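You operate a simulated robot arm through the tools that you are given. There is no shell and no other tool. Be economical: measure what you need, move in short steps, check, and stop when the job is done.

You run a simulated two-armed robot. Do the job below in one go: nothing can be reset, and whatever is moved stays where it is left.

Task
Turn the tension knob with the orange dot on head four to 2. Close the teal drawer under the brown table leaf. Push the white drawer shut. Turn the tension knob with the purple dot on head two to 1. Turn the tension knob with the purple dot on head one to 2. Put one of the black spindle covers from the ledge under the thread stand on the black sheet. Take the light green spool and put it on the fourth wire shelf from the bottom. Push the sliding lid of the white box shut. Pick up the green cone from the end of the long table beside head one with one hand, pass it to the other hand and put it on the spot right of the hooping jig. Take the white backing roll on the top of the side bench and put it away on the knee-high shelf of the middle unit. Put two of the red spools from the top of the side bench on the bottom board of the shelf with the card pocket. Open the lower grey drawer, put the yellow brush in the inside the lower grey drawer, then shut the drawer. The order is free. Set down upright: black spindle cover, light green spool, red spool.

Only the result counts: the job must be done as asked and must still hold three seconds after the hand-in. Knocking over, shifting, dropping, spilling or breaking anything else fails it. Lids that push on must go on centred and level and be pressed home; caps that screw on are set level and turned clockwise until they are tight. Flat cloth is picked up by pressing the open fingertips on it (5 to 10 N) and closing them slowly along it; thin cloth reads only 2 to 8 mm in the jaws.

Robot
Two 6-joint arms with fingered hands on one trunk, on a base that drives. Base frame: it is fixed to the floor where the robot stands at the start and does not move with it; the origin is under the middle of the robot, x ahead of it, y to its left, z up. Readings come in m, degrees, newtons and seconds.
The left shoulder is at the start at [0.05, 0.17, 0.885], the right one opposite. With the tool pointing down near the work surface each hand reaches from about 0.52 to 0.78 m from the robot's upright axis, wherever it stands, measured 20 degrees to its own side. Places, roughly: black sheet (24x30x3 cm) [-1.8, -0.6, 0.8]; black spindle cover (3x3x8 cm) [1.4, 1.1, 1]; bottom board of the shelf with the card pocket (15 [3.4, 3.44, 0.32]; fourth wire shelf [2.2, -2.1, 1.4]; green cone (7x6x13 cm) [0.6, 2.7, 0.9]; inside the lower grey drawer [-1.9, 2.4, 0.1]; knee-high shelf of the middle unit [-1.3, -3.8, 0.4]; light green spool (4x4x7 cm) [1.3, 2.6, 0.8]; lower grey drawer [-1.8, 2.4, 0.2]; red spool (4x4x7 cm) [0, 4.3, 0.8]; sliding lid of the white box [0.8, 2.8, 0.9]; spot right of the hooping jig (17x18 cm) [0.62, 2.14, 0.82]; teal drawer under the brown table leaf [0.6, -0.4, 0.6]; tension knob with the orange dot on head four [0.8, -0.2, 1.4]; tension knob with the purple dot on head one [0.8, 1.5, 1.4]; tension knob with the purple dot on head two [0.8, 1, 1.4]; white backing roll (8x8x20 cm) [0.1, 4.4, 0.9]; white drawer [0.6, 0.4, 0.6]; yellow brush (8x4x5 cm) [-0.3, 4.3, 0.8]. Payload 3.5 kg a hand.
The tool frame of a hand sits at the grasp point between the pads (the TCP): z along the fingers, y along the line on which they close. The tips reach 0.026 m beyond it. Largest opening 0.132 m; the body of the gripper starts 0.073 m behind the TCP. The gripper is a hand of 3 fingers: y runs from the thumb to the fingers, the wrist lies at [0, 0, -0.234] in the tool frame, and closing takes about 1.5 s.
Orientation is that of the tool frame in the base frame, as [roll, pitch, yaw] about the fixed x, y, z axes, in that order (R = Rz(yaw) Ry(pitch) Rx(roll)). With the fingers straight down and closing along the base's y, the tool's x points along the base's -x, its y along +y and its z along -z.

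Tools
- The arms move only by the tool nudge_tool. It takes "left_plan", "right_plan" or both (then of equal length, played together; a hand with none holds still); each is a list of rows, each a list of 7 numbers: the shift along the base's x, y, z in units of 40 mm (1.0 is 40 mm), then the turn, a rotation vector about the base's x, y, z in units of 4 degrees (1.0 is 4 degrees), then the opening in per cent of the stroke, from 0 (shut) to 100 (fully open). In form: [[x, y, z, wx, wy, wz, gripper], ...]. A call has 1 to 10 rows; each row shifts and turns the commanded pose from where the row before left it. A call with a number of a shift or a turn outside -1 to 1 is refused whole. Rows are played at 5 a second. More than 0.05 m and 8.6 degrees between two rows, or a gripper value outside its range, and nothing of the call is played. Where a pose cannot be reached the arm comes as near as it can. A force on the tool above 40 N (or 10 N above the force at the start of the call, whichever is more), or a blocked arm, ends the call early, and 0.2 s more pass. Each finger travels about 0.153 m/s and halts on what it meets, pressing with about 28 N; the grip force reading is that of the motor and also rises with nothing between the fingers. The clock runs only during rows and for 0.2 s after the last one: add rows that do not move to give the fingers time. The reply holds the time, the measured pose of the TCP, the force on the tool along the base axes, the opening and the grip force, in the units named above and with some noise, with the torque about the TCP (base axes, N m) and any sound that the robot's microphone picked up.
- Cameras (640 x 400 px; columns grow to the right, rows downward): "scene" is now at [0.0516, -0.0079, 1.5028]; the picture's right is [-0.03, -1.00, 0.00], its down [-0.54, 0.02, -0.84] and it looks along [0.84, -0.02, -0.54] (base axes); focal length 249 px, centre (320, 200). "left" rides on the left gripper at [-0.062, 0.003, -0.092] in its tool frame; the picture's right is [-0.05, -1.00, 0.00], its down [0.83, -0.04, -0.55] and it looks along [0.55, -0.03, 0.83] (tool axes); focal length 230 px, centre (320, 200). "right" rides on the right gripper at [0.062, 0.003, -0.092] in its tool frame; the picture's right is [-0.05, 1.00, 0.00], its down [-0.83, -0.04, -0.56] and it looks along [-0.55, -0.03, 0.83] (tool axes); focal length 230 px, centre (320, 200). There is no depth. A picture from a camera that has moved, and an enlarged one, comes with that camera's place and axes in the base frame and with its lens. The place of the scene camera against the robot may be out by one fixed shift of up to 0.012 m in any direction.
- grab_frame(camera): a new picture of that camera. The clock stands still meanwhile.
- move_column(by): slides the trunk up (or, below 0, down) by that many m; the arms and the scene camera ride with it, the base frame stays. It gives what a move gives, with no picture.
- drive_base(legs): drives the robot by 1 to 6 legs, each [ahead, left, turn to the left] in m, m and degrees, along the robot's own axes; the way and the turn of a leg run together, so that a leg with both is an arc; at most 1.5 m and 180 degrees a leg. The arms and the cameras ride along, it lands a little off, and it stops where it bumps. It gives what a move gives.
- set_grasp(shape, hand): the hand has 3 fingers and takes this shape, open, in about a second: jaw (thumb against the fingers, like two jaws); tri (thumb and two fingers); tip (a fingertip pinch); poke (one finger out to press); point (the index stretched); flat (the hand flat); cup (the hand cupped); fist (a fist). The gripper value then closes the fingers along that shape, each until it touches; the sizes above hold for jaw. It gives what a move gives, with no picture.
- head_to(pan, tilt): turns the head with the scene camera to pan (to the left, within 86 degrees either way) and tilt (down, from -29 to 69), counted from straight ahead of the robot. It gives what a move gives.
- inspect(camera, box): a new picture of the part [left, top, right, bottom] of that camera's present view, enlarged. The clock stands still meanwhile.
- sign_off(): hands the job in; it is judged then, once.

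Work in short steps. Places have to be worked out from the pictures, the camera data and where the tool is seen: move nearer, look again, correct. Check each grasp and each placing, and mend what went wrong. You have 556 turns and 352 pictures in all, those below and enlarged ones among them. Open the grippers and draw the arms clear of the work before you hand the job in, unless the task says otherwise; then end with one line.

The tools are called after ">>>" as a command line: name --argument value ..., lists and objects as JSON in quotes. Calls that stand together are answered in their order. nudge_tool: Moves the arms, as the interface text tells. Its arguments: {"type":"object","properties":{"left_plan":{"type":"array"},"right_plan":{"type":"array"}},"required":[]} The other tools are called the same way: move_column (by) slides the trunk up or down; set_grasp (shape, hand) gives the hand a shape; drive_base (legs) drives the base; head_to (pan, tilt) turns the head that bears the scene camera; grab_frame (camera) takes a picture; inspect (camera, box) takes an enlarged picture of a part of a camera's view; sign_off () hands the job in.

At the start:

```text
clock: 0.0
left_tool_pos: [0.618, 0.2588, 0.9997]
left_tcp_rot: [180.0, 0.0, -180.0]
left_contact_force: [-0.9, 0.0, 0.4]
left_moment: [-0.03, 0.03, 0.03]
left_width: 0.1321
left_finger_force: 0.0
left_shape: jaw
right_tool_pos: [0.6044, -0.285, 0.9995]
right_tcp_rot: [-180.0, 0.0, -179.9]
right_contact_force: [-0.5, 0.2, 0.8]
right_moment: [0.0, -0.03, -0.01]
right_width: 0.1321
right_finger_force: 0.1
right_shape: jaw
trunk travel left (down, up): [-0.5, 0.21]
robot x, y, heading: [-0.0005, -0.0008, 0.1]
head pan, tilt: [-1.6, 32.8]
```

scene: 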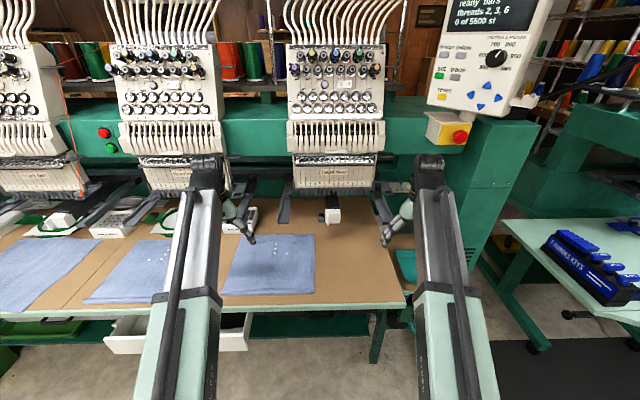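
right: 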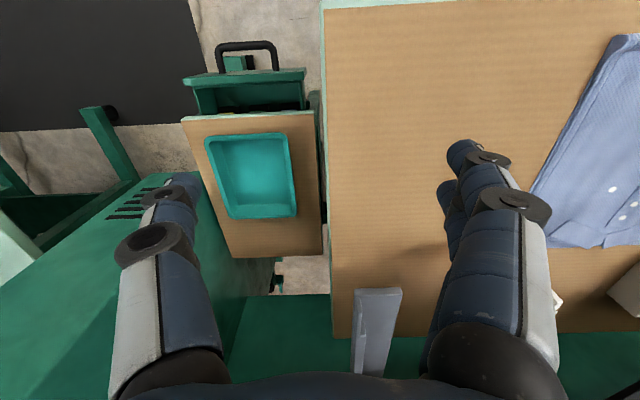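
left: 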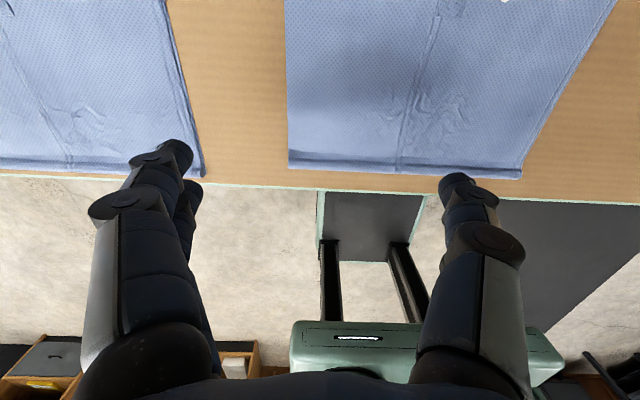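

The scene shows the right-most head ahead (head four). I look closely at its knobs and at the drawers below.

>>> inspect --camera "scene" --box '[270, 30, 400, 130]'

>>> head_to --pan 0 --tilt 60

>>> grab_frame --camera "scene"

```text
4.00 times, centred on (335, 80) of scene
camera zoom: at [0.0516, -0.0079, 1.5028], right [-0.03, -1.0, 0.0], down [-0.54, 0.02, -0.84], along [0.84, -0.02, -0.54], focal length 996 px, centre (260, 680)
```

zoom: 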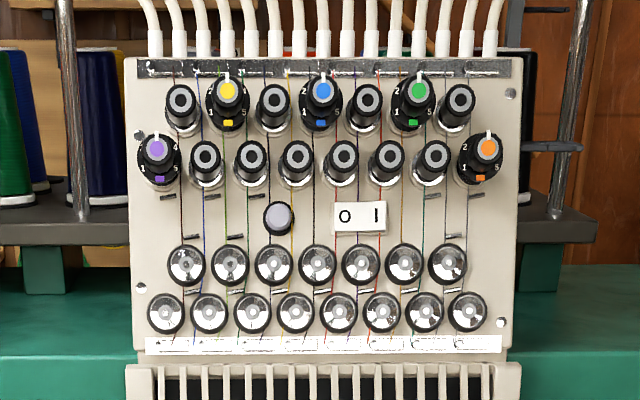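

```text
clock: 0.9
left_tool_pos: [0.6174, 0.2609, 1.0001]
left_tcp_rot: [-179.9, 0.0, -179.9]
left_contact_force: [-0.2, 0.2, 0.4]
left_moment: [0.02, -0.01, 0.0]
left_width: 0.132
left_finger_force: 0.0
left_shape: jaw
right_tool_pos: [0.6051, -0.2852, 0.999]
right_tcp_rot: [180.0, 0.0, -180.0]
right_contact_force: [0.5, -0.4, 0.3]
right_moment: [-0.01, -0.03, -0.01]
right_width: 0.1318
right_finger_force: 0.1
right_shape: jaw
trunk travel left (down, up): [-0.5, 0.21]
robot x, y, heading: [-0.0007, -0.0018, -0.0]
head pan, tilt: [0.0, 60.0]
```

```text
347 pictures are left
camera scene: at [0.0291, -0.0054, 1.4652], right [0.0, -1.0, 0.0], down [-0.87, 0.0, -0.5], along [0.5, 0.0, -0.87], focal length 249 px, centre (320, 200)
```

scene: 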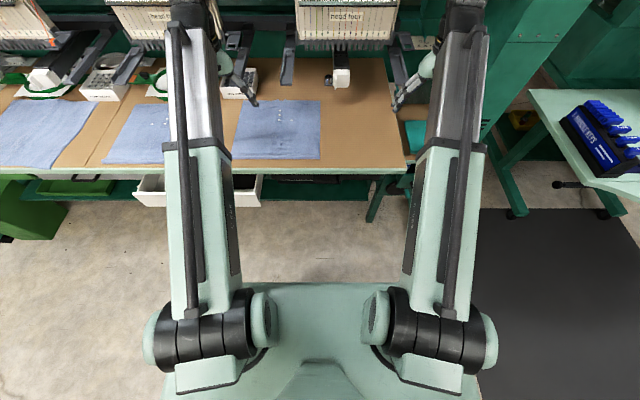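

Orange points to 3; it has to go to 2. I look around for the layout of the room before moving.

>>> head_to --pan 70 --tilt 20

>>> grab_frame --camera "scene"

>>> head_to --pan -75 --tilt 20

>>> grab_frame --camera "scene"

>>> head_to --pan 0 --tilt 20

>>> grab_frame --camera "scene"

```text
clock: 2.3
left_tool_pos: [0.6167, 0.2584, 0.9998]
left_tcp_rot: [179.9, 0.0, -180.0]
left_contact_force: [0.0, -0.4, 0.2]
left_moment: [0.02, 0.01, 0.02]
left_width: 0.1317
left_finger_force: 0.1
left_shape: jaw
right_tool_pos: [0.605, -0.2864, 1.0]
right_tcp_rot: [-180.0, 0.1, 179.9]
right_contact_force: [0.5, -0.3, 0.3]
right_moment: [0.0, 0.01, -0.01]
right_width: 0.1323
right_finger_force: 0.2
right_shape: jaw
trunk travel left (down, up): [-0.5, 0.21]
robot x, y, heading: [-0.0024, -0.0001, 0.4]
head pan, tilt: [70.0, 20.0]
```

```text
346 pictures are left
camera scene: at [-0.0057, 0.0821, 1.5233], right [0.94, -0.34, 0.0], down [-0.12, -0.32, -0.94], along [0.32, 0.88, -0.34], focal length 249 px, centre (320, 200)
```

scene: 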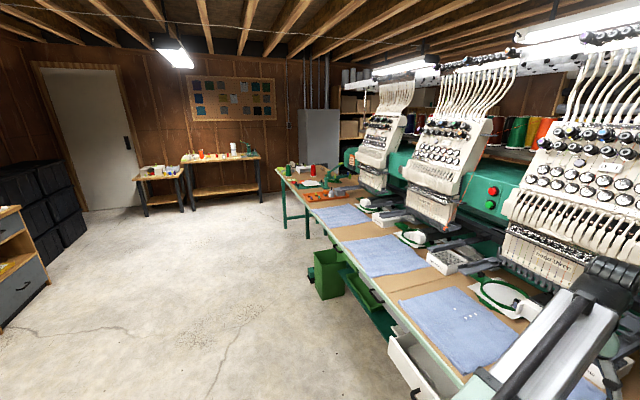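

```text
clock: 4.6
left_tool_pos: [0.6177, 0.2587, 0.9995]
left_tcp_rot: [179.9, 0.0, -180.0]
left_contact_force: [0.5, 0.5, 0.8]
left_moment: [-0.02, -0.01, -0.02]
left_width: 0.1319
left_finger_force: 0.1
left_shape: jaw
right_tool_pos: [0.6054, -0.2856, 0.9991]
right_tcp_rot: [180.0, -0.1, -179.9]
right_contact_force: [-0.2, 0.2, 0.1]
right_moment: [0.02, 0.01, 0.0]
right_width: 0.132
right_finger_force: 0.0
right_shape: jaw
trunk travel left (down, up): [-0.5, 0.21]
robot x, y, heading: [-0.0041, 0.0013, 0.1]
head pan, tilt: [-75.0, 20.0]
```

```text
345 pictures are left
camera scene: at [-0.0134, -0.0953, 1.5233], right [-0.97, -0.26, 0.0], down [-0.09, 0.33, -0.94], along [0.24, -0.91, -0.34], focal length 249 px, centre (320, 200)
```

scene: 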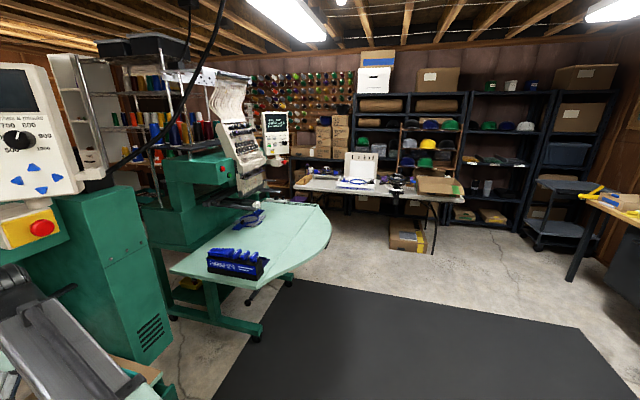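

```text
clock: 6.1
left_tool_pos: [0.6177, 0.2586, 1.0003]
left_tcp_rot: [180.0, -0.1, 180.0]
left_contact_force: [-0.5, 0.3, -0.1]
left_moment: [0.01, -0.05, 0.02]
left_width: 0.1318
left_finger_force: 0.0
left_shape: jaw
right_tool_pos: [0.6053, -0.2859, 0.9994]
right_tcp_rot: [179.9, 0.0, -180.0]
right_contact_force: [-0.8, 0.2, 0.3]
right_moment: [0.01, 0.0, -0.02]
right_width: 0.1321
right_finger_force: 0.0
right_shape: jaw
trunk travel left (down, up): [-0.5, 0.21]
robot x, y, heading: [-0.0038, 0.0007, -0.1]
head pan, tilt: [0.0, 20.0]
```

```text
344 pictures are left
camera scene: at [0.0555, -0.0055, 1.5233], right [0.0, -1.0, 0.0], down [-0.34, 0.0, -0.94], along [0.94, 0.0, -0.34], focal length 249 px, centre (320, 200)
```

scene: 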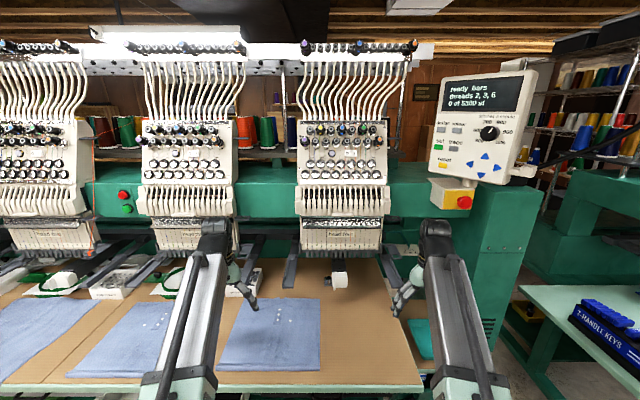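

The knob works out near [0.80, -0.18, 1.44]. I raise the trunk and look at the dial closer while setting the right hand to the tip shape.

>>> move_column --by 0.21

>>> set_grasp --shape "tip" --hand "right"

>>> nudge_tool --right_plan '[[0, 0, 0, 0, -1, 0, 100], [0, 0, 0, 0, -1, 0, 100], [0, 0, 0, 0, -1, 0, 100], [0, 0, 0, 0, -1, 0, 100], [0, 0, 0, 0, -1, 0, 100], [0, 0, 0, 0, -1, 0, 100], [0, 0, 0, 0, -1, 0, 100], [0, 0, 0, 0, -1, 0, 100], [0, 0, 0, 0, -1, 0, 100], [0, 0, 0, 0, -1, 0, 100]]'

>>> nudge_tool --right_plan '[[0, 0, 0, 0, -1, 0, 100], [0, 0, 0, 0, -1, 0, 100], [0, 0, 0, 0, -1, 0, 100], [0, 0, 0, 0, -1, 0, 100], [0, 0, 0, 0, -1, 0, 100], [0, 0, 0, 0, -1, 0, 100], [0, 0, 0, 0, -1, 0, 100], [0, 0, 0, 0, -1, 0, 100], [0, 0, 0, 0, -1, 0, 100], [0, 0, 0, 0, -1, 0, 100]]'

>>> nudge_tool --right_plan '[[0, 0, 0.5, 0, -1, 0, 100], [0, 0, 1, 0, -1, 0, 100], [0, 0, 1, 0, -0.5, 0, 100], [0, 0, 1, 0, 0, 0, 100]]'

>>> grab_frame --camera "scene"

>>> grab_frame --camera "right"

```text
clock: 8.3
left_tool_pos: [0.6173, 0.2603, 1.2106]
left_tcp_rot: [179.9, -0.1, 180.0]
left_contact_force: [-0.6, -0.5, 0.4]
left_moment: [-0.02, -0.01, 0.01]
left_width: 0.1318
left_finger_force: 0.1
left_shape: jaw
right_tool_pos: [0.605, -0.2847, 1.2102]
right_tcp_rot: [180.0, 0.0, 179.9]
right_contact_force: [0.0, 0.1, -0.1]
right_moment: [-0.03, 0.05, 0.02]
right_width: 0.1323
right_finger_force: 0.1
right_shape: jaw
trunk travel left (down, up): [-0.71, 0.0]
robot x, y, heading: [-0.0013, 0.0002, 0.0]
head pan, tilt: [0.0, 20.0]
```

```text
clock: 9.2
left_tool_pos: [0.6166, 0.2595, 1.2102]
left_tcp_rot: [179.9, -0.1, -179.9]
left_contact_force: [0.0, 0.0, 0.4]
left_moment: [0.01, 0.0, -0.01]
left_width: 0.1319
left_finger_force: 0.0
left_shape: jaw
right_tool_pos: [0.6044, -0.2864, 1.2102]
right_tcp_rot: [180.0, 0.0, -180.0]
right_contact_force: [0.4, -0.3, -0.4]
right_moment: [0.01, 0.01, -0.04]
right_width: 0.1321
right_finger_force: 0.2
right_shape: tip
trunk travel left (down, up): [-0.71, 0.0]
robot x, y, heading: [0.0009, -0.0002, 0.1]
head pan, tilt: [0.0, 20.0]
```

```text
clock: 11.4
left_tool_pos: [0.618, 0.2601, 1.2095]
left_tcp_rot: [180.0, 0.0, -180.0]
left_contact_force: [0.2, -0.5, 0.4]
left_moment: [-0.02, 0.01, 0.0]
left_width: 0.1319
left_finger_force: 0.0
left_shape: jaw
right_tool_pos: [0.6049, -0.2854, 1.2094]
right_tcp_rot: [180.0, 40.1, -180.0]
right_contact_force: [-0.6, 0.0, 0.4]
right_moment: [0.0, 0.02, 0.0]
right_width: 0.1319
right_finger_force: 0.0
right_shape: tip
trunk travel left (down, up): [-0.71, 0.0]
robot x, y, heading: [-0.0008, 0.0018, 0.1]
head pan, tilt: [0.0, 20.0]
```

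```text
clock: 13.6
left_tool_pos: [0.6171, 0.2597, 1.21]
left_tcp_rot: [-180.0, 0.0, -180.0]
left_contact_force: [-0.5, 0.4, -0.4]
left_moment: [0.02, 0.02, 0.0]
left_width: 0.1316
left_finger_force: 0.0
left_shape: jaw
right_tool_pos: [0.6774, -0.3094, 1.2281]
right_tcp_rot: [-179.7, 80.0, -179.7]
right_contact_force: [0.3, 0.3, 0.1]
right_moment: [-0.02, 0.01, 0.0]
right_width: 0.1322
right_finger_force: 0.0
right_shape: tip
right hand out of reach, approached as far as the arm can: row 3, 4, 5, 6, 7, 8, 9, 10
trunk travel left (down, up): [-0.71, 0.0]
robot x, y, heading: [-0.0016, 0.0001, 0.0]
head pan, tilt: [0.0, 20.0]
```

```text
clock: 14.6
left_tool_pos: [0.6184, 0.2588, 1.2094]
left_tcp_rot: [179.9, 0.0, 180.0]
left_contact_force: [0.1, 0.4, 0.4]
left_moment: [-0.02, -0.01, 0.0]
left_width: 0.132
left_finger_force: 0.0
left_shape: jaw
right_tool_pos: [0.677, -0.3077, 1.3683]
right_tcp_rot: [-21.4, 89.9, -21.4]
right_contact_force: [0.4, 0.4, 0.1]
right_moment: [0.02, 0.01, 0.01]
right_width: 0.1317
right_finger_force: 0.1
right_shape: tip
trunk travel left (down, up): [-0.71, 0.0]
robot x, y, heading: [-0.0007, -0.0005, -0.3]
head pan, tilt: [0.0, 20.0]
```

```text
343 pictures are left
camera scene: at [0.0552, -0.0052, 1.7333], right [0.0, -1.0, 0.0], down [-0.34, 0.0, -0.94], along [0.94, 0.0, -0.34], focal length 249 px, centre (320, 200)
```

scene: 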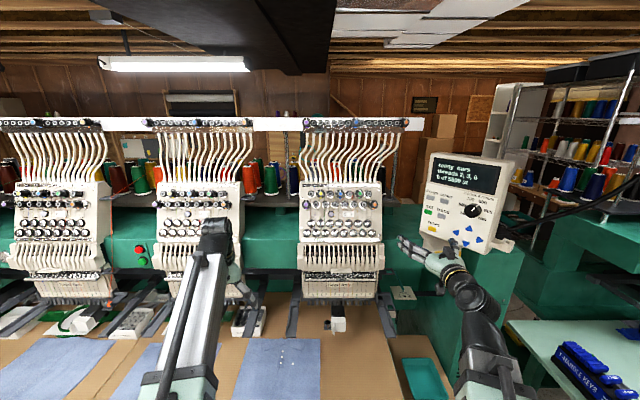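

```text
342 pictures are left
camera right: at [0.5843, -0.3061, 1.3059], right [0.0, 1.0, 0.05], down [-0.56, -0.04, 0.83], along [0.83, -0.03, 0.55], focal length 230 px, centre (320, 200)
```

right: 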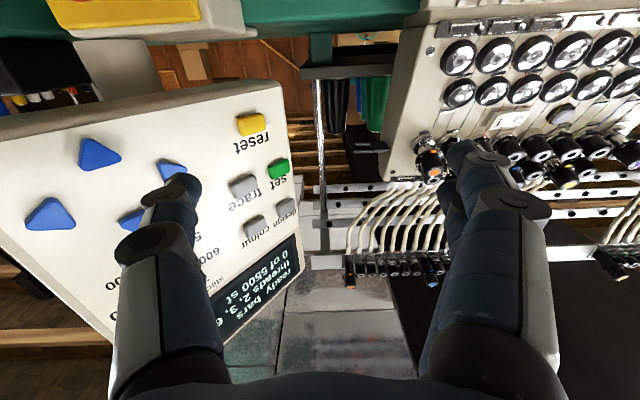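

The hand now points forward. I zoom on the orange knob from both cameras.

>>> inspect --camera "right" --box '[390, 110, 550, 210]'

>>> inspect --camera "scene" --box '[300, 180, 396, 240]'

```text
4.00 times, centred on (470, 160) of right
camera zoom: at [0.5843, -0.3061, 1.3059], right [0.0, 1.0, 0.05], down [-0.56, -0.04, 0.83], along [0.83, -0.03, 0.55], focal length 920 px, centre (-280, 360)
```

zoom: 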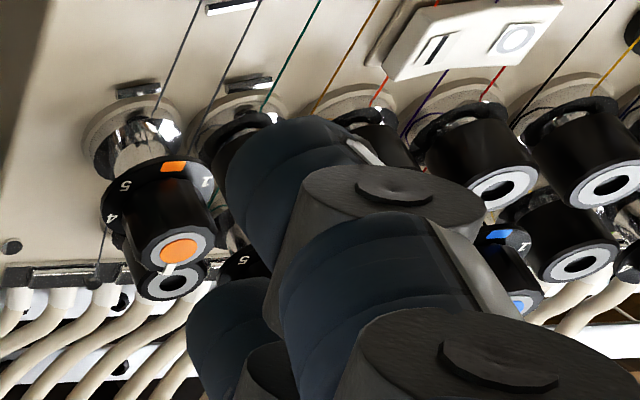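

```text
6.67 times, centred on (348, 210) of scene
camera zoom: at [0.0552, -0.0052, 1.7333], right [0.0, -1.0, 0.0], down [-0.34, 0.0, -0.94], along [0.94, 0.0, -0.34], focal length 1661 px, centre (133, 133)
```

zoom: 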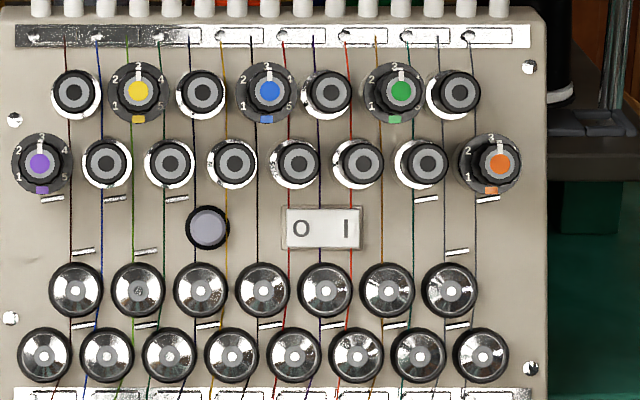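

Two views put the orange cap at about [0.822, -0.183, 1.435], on a panel leaning back about 18.6° (axis of approach [0.948, 0, -0.319]). I tilt and roll the hand to bring the pinch across the knob, part-closed, at a stand-off.

>>> nudge_tool --right_plan '[[0, 0.5, 0.2, 0, 1, 0, 50], [0, 0.5, 0.2, 0, 1, 0, 40], [0, 0.5, 0.2, 0, 1, 0, 35], [0, 0.5, 0.2, 0, 1, 0, 35], [0, 0.5, 0.2, 0, 0.65, 0, 35], [0, 0, 0.2, -0.948, 0, 0.319, 35], [0, 0, 0.2, -0.948, 0, 0.319, 35], [0, 0, 0.2, -0.948, 0, 0.319, 35], [0, 0, 0.2, -0.948, 0, 0.319, 35], [0, 0, 0.2, -0.948, 0, 0.319, 35]]'

>>> nudge_tool --right_plan '[[0, 0, 0, -0.948, 0, 0.319, 35], [0, 0, 0, -0.948, 0, 0.319, 35], [0, 0, 0, -0.948, 0, 0.319, 35], [0, 0, 0, -0.948, 0, 0.319, 35], [0, 0, 0, -0.948, 0, 0.319, 35], [0, 0, 0, -0.948, 0, 0.319, 35], [0, 0, 0, -0.948, 0, 0.319, 35], [0, 0, 0, -0.948, 0, 0.319, 35], [0, 0, 0, -0.948, 0, 0.319, 35], [0, 0, 0, -0.948, 0, 0.319, 35]]'

>>> grab_frame --camera "scene"

>>> grab_frame --camera "right"

```text
clock: 16.8
left_tool_pos: [0.6175, 0.2599, 1.2095]
left_tcp_rot: [-180.0, 0.0, -180.0]
left_contact_force: [0.2, 0.3, 0.8]
left_moment: [0.02, 0.02, 0.03]
left_width: 0.1319
left_finger_force: 0.1
left_shape: jaw
right_tool_pos: [0.6767, -0.2103, 1.4494]
right_tcp_rot: [-134.4, 62.9, -131.1]
right_contact_force: [0.8, -0.1, 1.2]
right_moment: [-0.02, -0.02, 0.01]
right_width: 0.0466
right_finger_force: 0.0
right_shape: tip
trunk travel left (down, up): [-0.71, 0.0]
robot x, y, heading: [0.001, 0.0033, -0.0]
head pan, tilt: [0.0, 20.0]
```

```text
clock: 19.0
left_tool_pos: [0.6163, 0.2582, 1.2097]
left_tcp_rot: [180.0, 0.0, 180.0]
left_contact_force: [-0.2, -0.6, -0.2]
left_moment: [-0.03, -0.01, 0.01]
left_width: 0.132
left_finger_force: 0.1
left_shape: jaw
right_tool_pos: [0.6786, -0.2097, 1.4482]
right_tcp_rot: [-111.2, 28.2, -100.5]
right_contact_force: [0.1, -0.1, 0.2]
right_moment: [0.0, -0.01, 0.01]
right_width: 0.0466
right_finger_force: 0.1
right_shape: tip
trunk travel left (down, up): [-0.71, 0.0]
robot x, y, heading: [-0.0003, 0.0015, 0.1]
head pan, tilt: [0.0, 20.0]
```

```text
339 pictures are left
camera scene: at [0.0556, -0.0054, 1.7333], right [0.0, -1.0, 0.0], down [-0.34, 0.0, -0.94], along [0.94, 0.0, -0.34], focal length 249 px, centre (320, 200)
```

scene: 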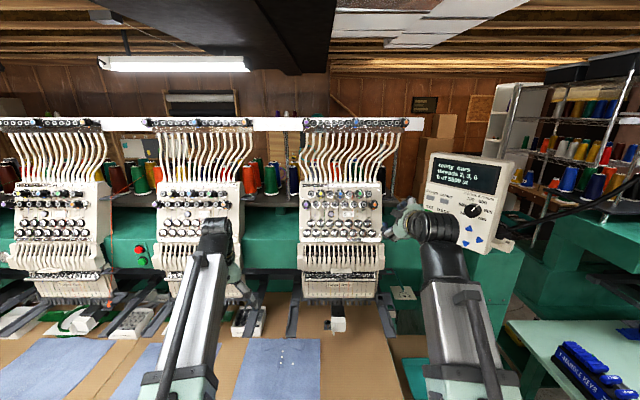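

```text
338 pictures are left
camera right: at [0.5807, -0.2621, 1.4464], right [-0.27, 0.54, -0.8], down [-0.38, 0.7, 0.61], along [0.88, 0.47, 0.02], focal length 230 px, centre (320, 200)
```

right: 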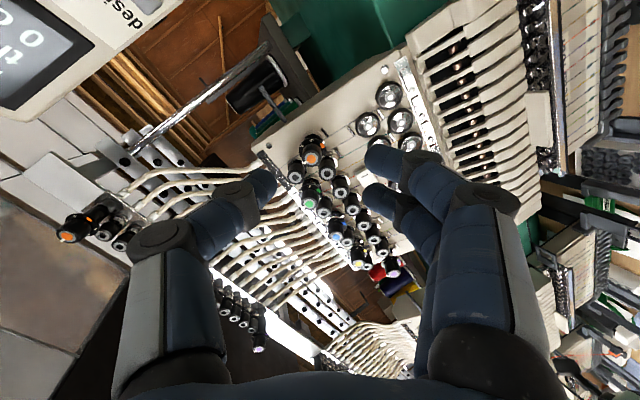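

Triangulating from the wrist camera puts the cap at [0.820, -0.1815, 1.431]. I move to the pre-grasp spot 50 mm short of it.

>>> nudge_tool --right_plan '[[0.5, 0.7, 0, 0, 0, 0, 35], [0.9, 0, -0.04, 0, 0, 0, 35], [0.95, 0, 0, 0, 0, 0, 35], [0, 0, 0, 0, 0, 0, 35]]'

>>> inspect --camera "right" --box '[200, 60, 440, 210]'

>>> inspect --camera "scene" --box '[300, 180, 460, 280]'

```text
clock: 20.0
left_tool_pos: [0.6167, 0.259, 1.2093]
left_tcp_rot: [180.0, 0.0, -180.0]
left_contact_force: [0.5, 0.2, -0.8]
left_moment: [-0.02, -0.03, 0.0]
left_width: 0.1319
left_finger_force: 0.0
left_shape: jaw
right_tool_pos: [0.7764, -0.1831, 1.4474]
right_tcp_rot: [-111.2, 28.3, -100.3]
right_contact_force: [0.0, -0.2, 1.1]
right_moment: [-0.01, -0.02, -0.02]
right_width: 0.0466
right_finger_force: 0.2
right_shape: tip
trunk travel left (down, up): [-0.71, 0.0]
robot x, y, heading: [0.0001, -0.0002, 0.1]
head pan, tilt: [0.0, 20.0]
```

```text
2.67 times, centred on (320, 135) of right
camera zoom: at [0.6779, -0.2367, 1.4444], right [-0.27, 0.54, -0.8], down [-0.38, 0.7, 0.61], along [0.88, 0.47, 0.02], focal length 614 px, centre (320, 373)
```

zoom: 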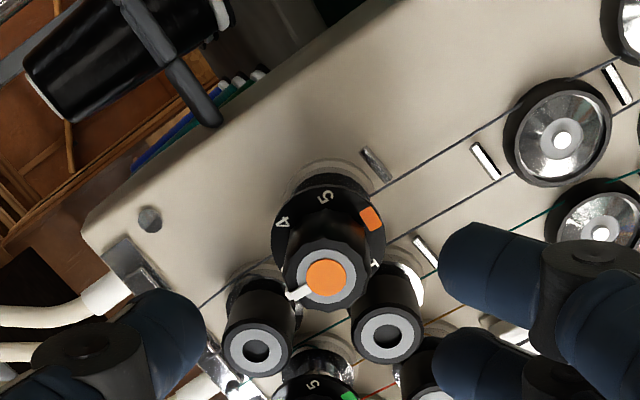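

```text
4.00 times, centred on (380, 230) of scene
camera zoom: at [0.0549, -0.0056, 1.7333], right [0.0, -1.0, 0.0], down [-0.34, 0.0, -0.94], along [0.94, 0.0, -0.34], focal length 996 px, centre (80, 80)
```

zoom: 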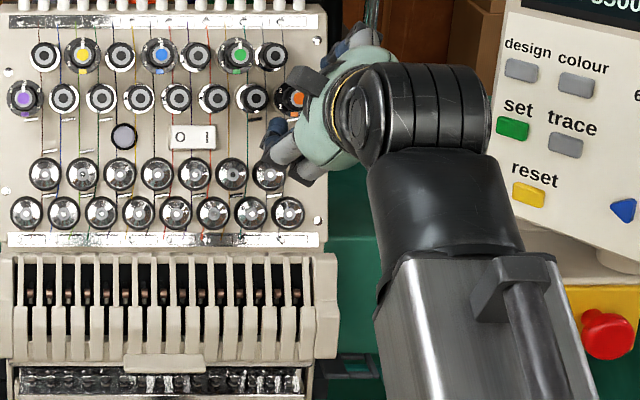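

The cap sits between the fingers but the second finger would graze the left neighbour. I roll a further 30° (thumb on top) and narrow the opening so both sides clear, then look again.

>>> nudge_tool --right_plan '[[0, 0.05, 0, -0.948, 0, 0.319, 30], [0, 0, 0, -0.948, 0, 0.319, 28], [0, 0, 0, -0.948, 0, 0.319, 26], [0, 0, 0, -0.948, 0, 0.319, 26], [0, 0, 0, -0.948, 0, 0.319, 26], [0, 0, 0, -0.948, 0, 0.319, 26], [0, 0, 0, -0.948, 0, 0.319, 26], [0, 0, 0, -0.474, 0, 0.16, 26], [0, 0, 0, 0, 0, 0, 26]]'

>>> inspect --camera "right" --box '[200, 60, 440, 210]'

```text
clock: 22.0
left_tool_pos: [0.6176, 0.2591, 1.2106]
left_tcp_rot: [179.9, 0.1, -179.9]
left_contact_force: [-0.4, -0.8, -0.1]
left_moment: [0.0, 0.02, 0.01]
left_width: 0.1322
left_finger_force: 0.0
left_shape: jaw
right_tool_pos: [0.7724, -0.146, 1.4461]
right_tcp_rot: [-108.5, 2.3, -92.1]
right_contact_force: [-0.3, 0.5, 0.4]
right_moment: [-0.01, -0.01, 0.02]
right_width: 0.0342
right_finger_force: 0.1
right_shape: tip
right hand out of reach, approached as far as the arm can: row 6, 7, 8
trunk travel left (down, up): [-0.71, 0.0]
robot x, y, heading: [-0.0051, 0.0036, 0.0]
head pan, tilt: [0.0, 20.0]
```

```text
2.67 times, centred on (320, 135) of right
camera zoom: at [0.6825, -0.2066, 1.4694], right [-0.31, 0.1, -0.94], down [-0.48, 0.84, 0.25], along [0.82, 0.54, -0.21], focal length 614 px, centre (320, 373)
```

zoom: 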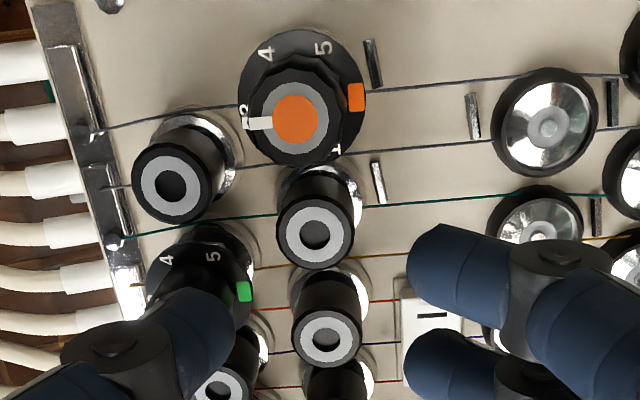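

The roll of -90° ran out of reach and pulled the hand aside. I back off and roll the other way (fingers on top), checking reach as I go.

>>> nudge_tool --right_plan '[[-0.9, 0, 0.3, 0.948, 0, -0.319, 26], [-0.5, 0, 0, 0.948, 0, -0.319, 26], [0, 0, 0, 0.948, 0, -0.319, 26], [0, 0, 0, 0.948, 0, -0.319, 26], [0, 0, 0, 0.948, 0, -0.319, 26], [0, 0, 0, 0.948, 0, -0.319, 26], [0, 0, 0, 0.948, 0, -0.319, 26], [0, 0, 0, 0.948, 0, -0.319, 26], [0, 0, 0, 0.948, 0, -0.319, 26], [0, 0, 0, 0.948, 0, -0.319, 26]]'

>>> nudge_tool --right_plan '[[0, 0, 0, 0.948, 0, -0.319, 26], [0, 0, 0, 0.948, 0, -0.319, 26], [0, 0, 0, 0.948, 0, -0.319, 26], [0, 0, 0, 0.948, 0, -0.319, 26], [0, 0, 0, 0.948, 0, -0.319, 26], [0, 0, 0, 0.948, 0, -0.319, 26], [0, 0, 0, 0.948, 0, -0.319, 26], [0, 0, 0, 0.948, 0, -0.319, 26], [0, 0, 0, 0.948, 0, -0.319, 26], [0, 0, 0, 0.948, 0, -0.319, 26]]'

>>> nudge_tool --right_plan '[[0, 0, 0, 0.948, 0, -0.319, 26], [0, 0, 0, 0.948, 0, -0.319, 26], [0, 0, 0, 0.948, 0, -0.319, 26], [0, 0, 0, 0.948, 0, -0.319, 26], [0, 0, 0, 0.948, 0, -0.319, 26], [0, 0, 0, 0.948, 0, -0.319, 26], [0, 0, 0, 0.948, 0, -0.319, 26], [0, 0, 0, 0.948, 0, -0.319, 26], [0, 0, 0, 0.948, 0, -0.319, 26], [0, 0, 0, 0.948, 0, -0.319, 26]]'

>>> nudge_tool --right_plan '[[0, 0, 0, 0.948, 0, -0.319, 26], [0, 0, 0, 0.948, 0, -0.319, 26], [0, 0, 0, 0.948, 0, -0.319, 26], [0, 0, 0, 0.948, 0, -0.319, 26], [0, 0, 0, 0.948, 0, -0.319, 26], [0, 0, 0, 0.948, 0, -0.319, 26], [0, 0, 0, 0.948, 0, -0.319, 26], [0, 0, 0, 0.948, 0, -0.319, 26], [0, 0, 0, 0.948, 0, -0.319, 26], [0, 0, 0, 0.948, 0, -0.319, 26]]'

```text
clock: 24.2
left_tool_pos: [0.6172, 0.259, 1.2089]
left_tcp_rot: [-180.0, 0.1, 180.0]
left_contact_force: [0.0, -0.3, -0.1]
left_moment: [0.02, -0.04, -0.03]
left_width: 0.1318
left_finger_force: 0.1
left_shape: jaw
right_tool_pos: [0.7148, -0.147, 1.458]
right_tcp_rot: [-115.5, 39.8, -108.0]
right_contact_force: [-0.3, -0.1, -0.9]
right_moment: [-0.01, 0.0, -0.01]
right_width: 0.0345
right_finger_force: 0.0
right_shape: tip
trunk travel left (down, up): [-0.71, 0.0]
robot x, y, heading: [-0.0024, 0.0008, -0.1]
head pan, tilt: [0.0, 20.0]
```

```text
clock: 26.4
left_tool_pos: [0.6182, 0.2586, 1.2109]
left_tcp_rot: [180.0, 0.0, -179.9]
left_contact_force: [-0.2, 0.0, -0.5]
left_moment: [0.01, 0.0, -0.02]
left_width: 0.1321
left_finger_force: 0.1
left_shape: jaw
right_tool_pos: [0.716, -0.1474, 1.4563]
right_tcp_rot: [-160.9, 69.0, -160.0]
right_contact_force: [-0.2, -0.1, -0.7]
right_moment: [0.03, -0.02, -0.06]
right_width: 0.0345
right_finger_force: 0.1
right_shape: tip
trunk travel left (down, up): [-0.71, 0.0]
robot x, y, heading: [0.0012, -0.0021, 0.2]
head pan, tilt: [0.0, 20.0]
```

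```text
clock: 28.6
left_tool_pos: [0.6167, 0.2585, 1.2098]
left_tcp_rot: [-180.0, 0.1, -180.0]
left_contact_force: [0.3, 0.2, 0.3]
left_moment: [0.01, -0.01, 0.02]
left_width: 0.1318
left_finger_force: 0.0
left_shape: jaw
right_tool_pos: [0.7159, -0.1462, 1.4587]
right_tcp_rot: [123.3, 52.0, 117.9]
right_contact_force: [-0.3, -0.5, 0.5]
right_moment: [0.0, 0.0, 0.02]
right_width: 0.0345
right_finger_force: 0.1
right_shape: tip
trunk travel left (down, up): [-0.71, 0.0]
robot x, y, heading: [0.0016, -0.0016, 0.0]
head pan, tilt: [0.0, 20.0]
```

```text
clock: 30.8
left_tool_pos: [0.6172, 0.2592, 1.209]
left_tcp_rot: [-179.9, 0.1, -180.0]
left_contact_force: [-1.1, -0.3, -0.2]
left_moment: [-0.01, -0.03, -0.01]
left_width: 0.1319
left_finger_force: 0.0
left_shape: jaw
right_tool_pos: [0.7161, -0.1457, 1.4556]
right_tcp_rot: [109.9, 15.6, 96.7]
right_contact_force: [0.7, -0.9, -0.6]
right_moment: [0.01, 0.0, -0.03]
right_width: 0.0349
right_finger_force: 0.0
right_shape: tip
trunk travel left (down, up): [-0.71, 0.0]
robot x, y, heading: [0.0035, -0.0006, -0.1]
head pan, tilt: [0.0, 20.0]
```

The positive roll works. I continue to about +130° and line up with the knob axis.

>>> nudge_tool --right_plan '[[0, -0.5, 0, 0.948, 0, -0.319, 26], [0, -0.38, 0, 0.948, 0, -0.319, 26], [0, 0, 0, 0.948, 0, -0.319, 26], [0, 0, 0, 0.948, 0, -0.319, 26], [0, 0, 0, 0.948, 0, -0.319, 26], [0, 0, 0, 0.948, 0, -0.319, 26], [0, 0, 0, 0.948, 0, -0.319, 26], [0, 0, 0, 0.948, 0, -0.319, 26], [0, 0, 0, 0.948, 0, -0.319, 26], [0, 0, 0, 0.948, 0, -0.319, 26]]'

>>> nudge_tool --right_plan '[[0, 0, 0, 0.948, 0, -0.319, 26], [0, 0, 0, 0.948, 0, -0.319, 26], [0, 0, 0, 0.948, 0, -0.319, 26], [0, 0, 0, 0, 0, 0, 26]]'

>>> grab_frame --camera "right"

```text
clock: 33.0
left_tool_pos: [0.6171, 0.2582, 1.2097]
left_tcp_rot: [-179.9, -0.1, 180.0]
left_contact_force: [0.2, 0.2, 0.3]
left_moment: [0.01, -0.01, -0.04]
left_width: 0.1318
left_finger_force: 0.0
left_shape: jaw
right_tool_pos: [0.717, -0.1812, 1.458]
right_tcp_rot: [109.8, -22.1, 83.4]
right_contact_force: [-1.4, -0.2, 0.0]
right_moment: [0.01, 0.02, 0.03]
right_width: 0.0347
right_finger_force: 0.0
right_shape: tip
trunk travel left (down, up): [-0.71, 0.0]
robot x, y, heading: [-0.0005, -0.0045, 0.1]
head pan, tilt: [0.0, 20.0]
```

```text
clock: 34.0
left_tool_pos: [0.6181, 0.2589, 1.209]
left_tcp_rot: [179.9, 0.0, 180.0]
left_contact_force: [0.0, 0.1, 0.0]
left_moment: [-0.01, 0.01, 0.0]
left_width: 0.132
left_finger_force: 0.1
left_shape: jaw
right_tool_pos: [0.7169, -0.1825, 1.4568]
right_tcp_rot: [111.9, -33.3, 78.8]
right_contact_force: [0.7, 0.4, 0.0]
right_moment: [-0.01, 0.02, 0.01]
right_width: 0.0348
right_finger_force: 0.1
right_shape: tip
trunk travel left (down, up): [-0.71, 0.0]
robot x, y, heading: [0.0006, 0.002, 0.2]
head pan, tilt: [0.0, 20.0]
```

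```text
334 pictures are left
camera right: at [0.6398, -0.136, 1.5217], right [0.26, -0.61, 0.75], down [-0.68, -0.67, -0.32], along [0.69, -0.42, -0.59], focal length 230 px, centre (320, 200)
```

right: 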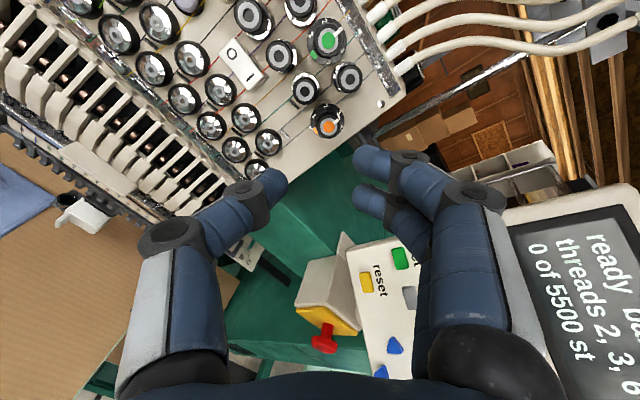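

The cap is at about [0.82, -0.180, 1.430] again. I align with the axis and go in 60 mm, then check the fit.

>>> nudge_tool --right_plan '[[0, 0.06, 0.2, 0, 0, 0, 26], [0.71, 0, -0.239, 0, 0, 0, 26], [0.71, 0, -0.239, 0, 0, 0, 26], [0, 0, 0, 0, 0, 0, 26]]'

>>> inspect --camera "right" --box '[200, 60, 440, 210]'

```text
clock: 35.0
left_tool_pos: [0.6166, 0.2606, 1.2102]
left_tcp_rot: [-180.0, 0.0, 180.0]
left_contact_force: [0.6, -0.3, 0.4]
left_moment: [0.03, 0.02, -0.01]
left_width: 0.1322
left_finger_force: 0.0
left_shape: jaw
right_tool_pos: [0.7718, -0.1797, 1.4464]
right_tcp_rot: [111.8, -33.2, 78.7]
right_contact_force: [0.1, 0.5, 0.0]
right_moment: [0.02, -0.02, -0.04]
right_width: 0.035
right_finger_force: 0.0
right_shape: tip
trunk travel left (down, up): [-0.71, 0.0]
robot x, y, heading: [-0.0033, 0.0011, -0.1]
head pan, tilt: [0.0, 20.0]
```

```text
2.67 times, centred on (320, 135) of right
camera zoom: at [0.6961, -0.1339, 1.5113], right [0.26, -0.61, 0.75], down [-0.68, -0.67, -0.32], along [0.69, -0.42, -0.59], focal length 614 px, centre (320, 373)
```

zoom: 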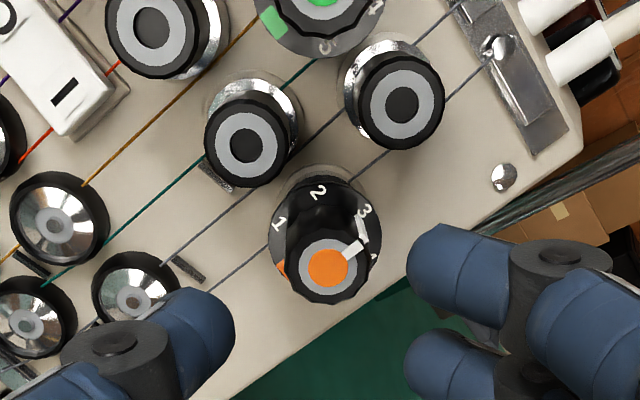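

Well centred. I go in the last 37 mm and close on the knob.

>>> nudge_tool --right_plan '[[0.43, -0.05, -0.18, 0, 0, 0, 26], [0.43, 0, -0.145, 0, 0, 0, 26], [0, 0, 0, 0, 0, 0, 26]]'

>>> inspect --camera "right" --box '[200, 60, 440, 210]'

>>> nudge_tool --right_plan '[[0, 0, 0, 0, 0, 0, 15], [0, 0, 0, 0, 0, 0, 8], [0, 0, 0, 0, 0, 0, 0], [0, 0, 0, 0, 0, 0, 0]]'

>>> inspect --camera "right" --box '[200, 60, 440, 210]'

```text
clock: 35.8
left_tool_pos: [0.6167, 0.2588, 1.2101]
left_tcp_rot: [180.0, 0.0, 179.9]
left_contact_force: [-0.5, -0.7, 0.3]
left_moment: [0.02, -0.05, -0.03]
left_width: 0.132
left_finger_force: 0.2
left_shape: jaw
right_tool_pos: [0.8069, -0.1795, 1.4315]
right_tcp_rot: [111.9, -33.2, 78.8]
right_contact_force: [0.7, 0.7, -0.9]
right_moment: [0.02, 0.01, -0.04]
right_width: 0.0345
right_finger_force: 0.1
right_shape: tip
trunk travel left (down, up): [-0.71, 0.0]
robot x, y, heading: [-0.001, 0.0007, -0.2]
head pan, tilt: [0.0, 20.0]
```

```text
2.67 times, centred on (320, 135) of right
camera zoom: at [0.731, -0.1339, 1.4957], right [0.26, -0.61, 0.75], down [-0.68, -0.67, -0.32], along [0.69, -0.42, -0.59], focal length 614 px, centre (320, 373)
```

zoom: 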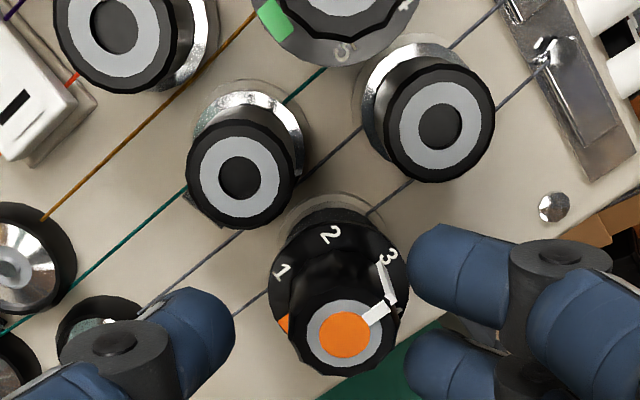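

```text
clock: 36.8
left_tool_pos: [0.6172, 0.2588, 1.2104]
left_tcp_rot: [-179.9, -0.1, -180.0]
left_contact_force: [0.4, -0.4, -0.9]
left_moment: [0.03, 0.02, 0.01]
left_width: 0.132
left_finger_force: 0.0
left_shape: jaw
right_tool_pos: [0.807, -0.1793, 1.431]
right_tcp_rot: [111.9, -33.2, 78.8]
right_contact_force: [2.2, -1.0, 2.1]
right_moment: [0.01, -0.05, -0.05]
right_width: 0.011
right_finger_force: 27.8
right_shape: tip
trunk travel left (down, up): [-0.71, 0.0]
robot x, y, heading: [-0.0009, -0.0009, 0.0]
head pan, tilt: [0.0, 20.0]
```

```text
2.67 times, centred on (320, 135) of right
camera zoom: at [0.7313, -0.1343, 1.4957], right [0.26, -0.61, 0.75], down [-0.68, -0.67, -0.32], along [0.69, -0.42, -0.59], focal length 614 px, centre (320, 373)
```

zoom: 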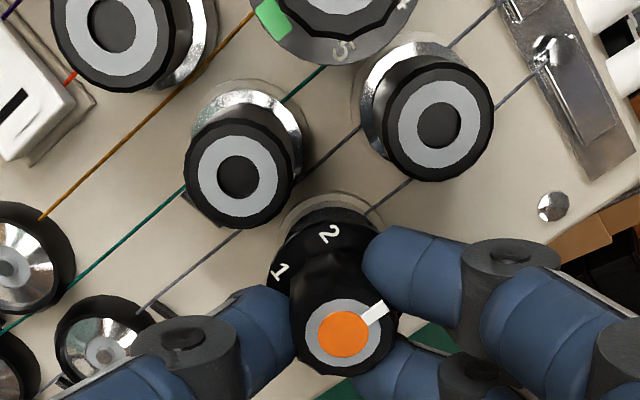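

The knob is held (28 N). I turn it counter-clockwise by 40° about its axis, then look.

>>> nudge_tool --right_plan '[[0, -0.008, 0, -0.948, 0, 0.319, 0], [0, -0.008, 0, -0.948, 0, 0.319, 0], [0, -0.008, 0, -0.948, 0, 0.319, 0], [0, -0.008, 0, -0.948, 0, 0.319, 0], [0, -0.008, 0, -0.948, 0, 0.319, 0], [0, -0.008, 0, -0.948, 0, 0.319, 0], [0, -0.008, 0, -0.948, 0, 0.319, 0], [0, -0.008, 0, -0.948, 0, 0.319, 0], [0, -0.008, 0, -0.948, 0, 0.319, 0], [0, -0.008, 0, -0.948, 0, 0.319, 0]]'

>>> inspect --camera "right" --box '[200, 60, 440, 210]'

```text
clock: 39.0
left_tool_pos: [0.618, 0.2603, 1.2091]
left_tcp_rot: [-180.0, 0.0, 180.0]
left_contact_force: [0.1, 0.0, -0.8]
left_moment: [-0.02, -0.02, 0.01]
left_width: 0.1321
left_finger_force: 0.2
left_shape: jaw
right_tool_pos: [0.808, -0.183, 1.4331]
right_tcp_rot: [109.0, 4.6, 92.8]
right_contact_force: [0.9, 5.5, -1.9]
right_moment: [0.08, 0.04, 0.11]
right_width: 0.0109
right_finger_force: 27.8
right_shape: tip
trunk travel left (down, up): [-0.71, 0.0]
robot x, y, heading: [0.0027, -0.0004, -0.2]
head pan, tilt: [0.0, 20.0]
```

```text
2.67 times, centred on (320, 135) of right
camera zoom: at [0.7193, -0.1249, 1.4604], right [0.32, 0.04, 0.95], down [-0.5, -0.84, 0.21], along [0.8, -0.54, -0.25], focal length 614 px, centre (320, 373)
```

zoom: 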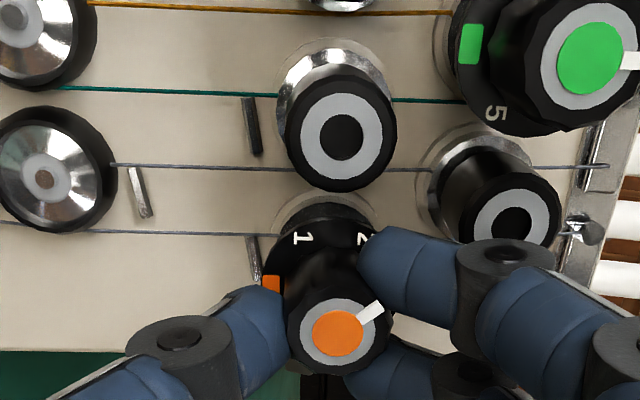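

The knob follows the hand. 20° more.

>>> nudge_tool --right_plan '[[0, -0.008, 0, -0.948, 0, 0.319, 0], [0, -0.008, 0, -0.948, 0, 0.319, 0], [0, -0.008, 0, -0.948, 0, 0.319, 0], [0, -0.008, 0, -0.948, 0, 0.319, 0], [0, -0.008, 0, -0.948, 0, 0.319, 0], [0, 0, 0, 0, 0, 0, 0]]'

>>> inspect --camera "right" --box '[200, 60, 440, 210]'

>>> inspect --camera "scene" --box '[330, 180, 410, 230]'

```text
clock: 40.4
left_tool_pos: [0.6181, 0.2596, 1.2093]
left_tcp_rot: [179.9, 0.0, -179.9]
left_contact_force: [0.0, 0.1, -0.5]
left_moment: [-0.01, -0.01, -0.01]
left_width: 0.132
left_finger_force: 0.1
left_shape: jaw
right_tool_pos: [0.8082, -0.1856, 1.433]
right_tcp_rot: [111.1, 23.4, 99.7]
right_contact_force: [3.8, 6.2, -1.4]
right_moment: [0.0, 0.02, 0.14]
right_width: 0.0105
right_finger_force: 28.1
right_shape: tip
trunk travel left (down, up): [-0.71, 0.0]
robot x, y, heading: [0.0, -0.0007, 0.0]
head pan, tilt: [0.0, 20.0]
```

```text
2.67 times, centred on (320, 135) of right
camera zoom: at [0.7129, -0.1302, 1.442], right [0.3, 0.38, 0.88], down [-0.41, -0.78, 0.48], along [0.86, -0.5, -0.08], focal length 614 px, centre (320, 373)
```

zoom: 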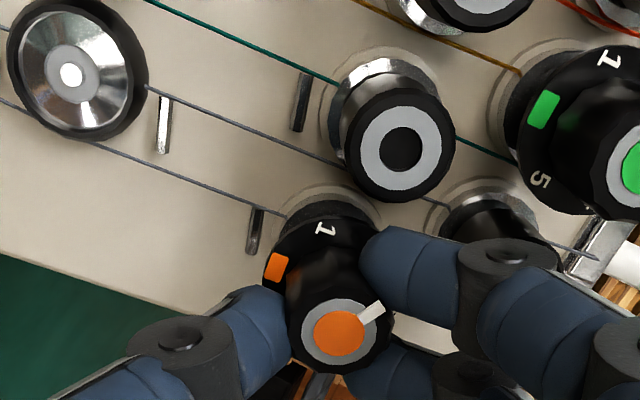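

```text
8.00 times, centred on (370, 205) of scene
camera zoom: at [0.0566, -0.0043, 1.7333], right [0.0, -1.0, 0.0], down [-0.34, 0.0, -0.94], along [0.94, 0.0, -0.34], focal length 1993 px, centre (-80, 160)
```

zoom: 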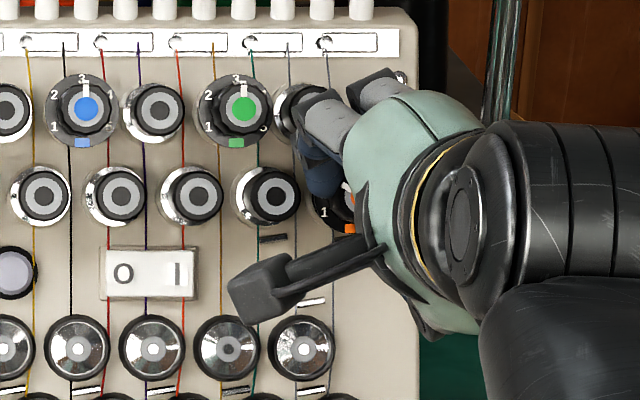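

I open slightly, withdraw along the axis and check the dial.

>>> nudge_tool --right_plan '[[0, 0, 0, 0, 0, 0, 16], [0, 0, 0, 0, 0, 0, 16], [-0.6, 0, 0.2, 0, 0, 0, 16], [-0.948, 0, 0.319, 0, 0, 0, 20], [-0.948, -0.5, 0.319, 0, 0, 0, 26], [-0.5, -1, 0, 0, 0, 0, 26]]'

>>> inspect --camera "scene" --box '[330, 180, 410, 230]'

```text
clock: 41.8
left_tool_pos: [0.617, 0.2586, 1.2102]
left_tcp_rot: [179.9, 0.0, 179.9]
left_contact_force: [0.6, -0.4, -0.1]
left_moment: [0.0, 0.01, 0.01]
left_width: 0.132
left_finger_force: 0.0
left_shape: jaw
right_tool_pos: [0.6878, -0.2444, 1.4678]
right_tcp_rot: [111.1, 23.2, 99.7]
right_contact_force: [-0.2, -0.7, 0.3]
right_moment: [-0.03, -0.02, 0.0]
right_width: 0.0339
right_finger_force: 0.0
right_shape: tip
trunk travel left (down, up): [-0.71, 0.0]
robot x, y, heading: [-0.0022, 0.0037, 0.0]
head pan, tilt: [0.0, 20.0]
```

```text
8.00 times, centred on (370, 205) of scene
camera zoom: at [0.0555, -0.0062, 1.7333], right [0.0, -1.0, 0.0], down [-0.34, 0.0, -0.94], along [0.94, 0.0, -0.34], focal length 1993 px, centre (-80, 160)
```

zoom: 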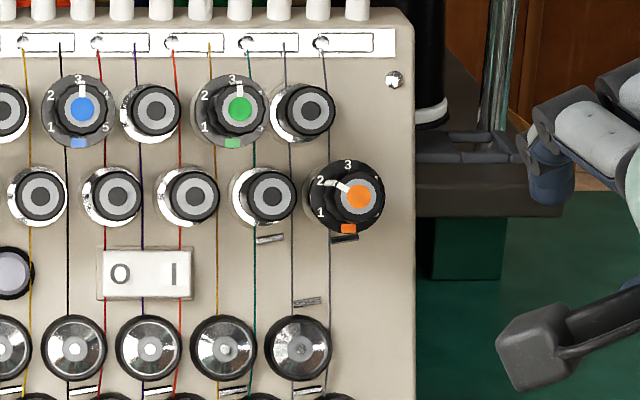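

Orange now points to 2. Next the drawers: I drive back clear of the table and look down at them.

>>> drive_base --legs '[[-0.45, 0, 0]]'

>>> head_to --pan 0 --tilt 45

>>> grab_frame --camera "scene"

```text
clock: 44.6
left_tool_pos: [0.1583, 0.2607, 1.2102]
left_tcp_rot: [-180.0, 0.0, -179.8]
left_contact_force: [0.1, 0.4, 0.1]
left_moment: [0.04, -0.06, 0.01]
left_width: 0.1319
left_finger_force: 0.2
left_shape: jaw
right_tool_pos: [0.2313, -0.2411, 1.4682]
right_tcp_rot: [111.0, 23.3, 100.0]
right_contact_force: [-0.6, -0.2, 0.5]
right_moment: [-0.02, 0.01, -0.02]
right_width: 0.0339
right_finger_force: 0.0
right_shape: tip
trunk travel left (down, up): [-0.71, 0.0]
robot x, y, heading: [-0.4608, -0.0045, 0.3]
head pan, tilt: [0.0, 20.0]
```

```text
clock: 45.5
left_tool_pos: [0.1589, 0.2606, 1.2094]
left_tcp_rot: [-179.9, 0.0, -179.8]
left_contact_force: [0.0, 0.1, 0.3]
left_moment: [0.0, 0.02, 0.01]
left_width: 0.1317
left_finger_force: 0.0
left_shape: jaw
right_tool_pos: [0.2325, -0.2412, 1.4687]
right_tcp_rot: [111.0, 23.3, 100.0]
right_contact_force: [0.2, -0.7, -0.5]
right_moment: [0.04, -0.01, 0.01]
right_width: 0.0342
right_finger_force: 0.0
right_shape: tip
trunk travel left (down, up): [-0.71, 0.0]
robot x, y, heading: [-0.4583, -0.0007, 0.3]
head pan, tilt: [0.0, 45.0]
```

```text
326 pictures are left
camera scene: at [-0.4135, -0.0063, 1.6947], right [0.0, -1.0, 0.0], down [-0.71, 0.0, -0.71], along [0.71, 0.0, -0.71], focal length 249 px, centre (320, 200)
```

scene: 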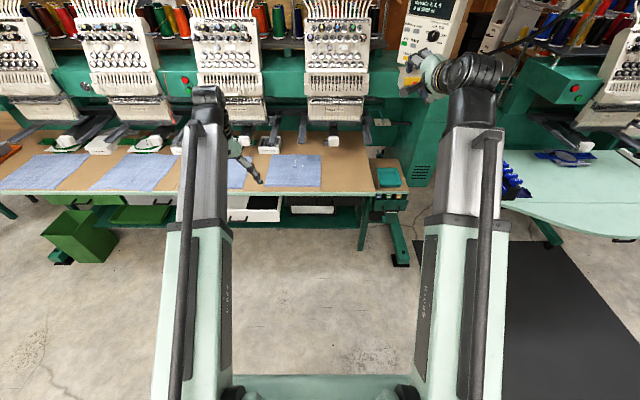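

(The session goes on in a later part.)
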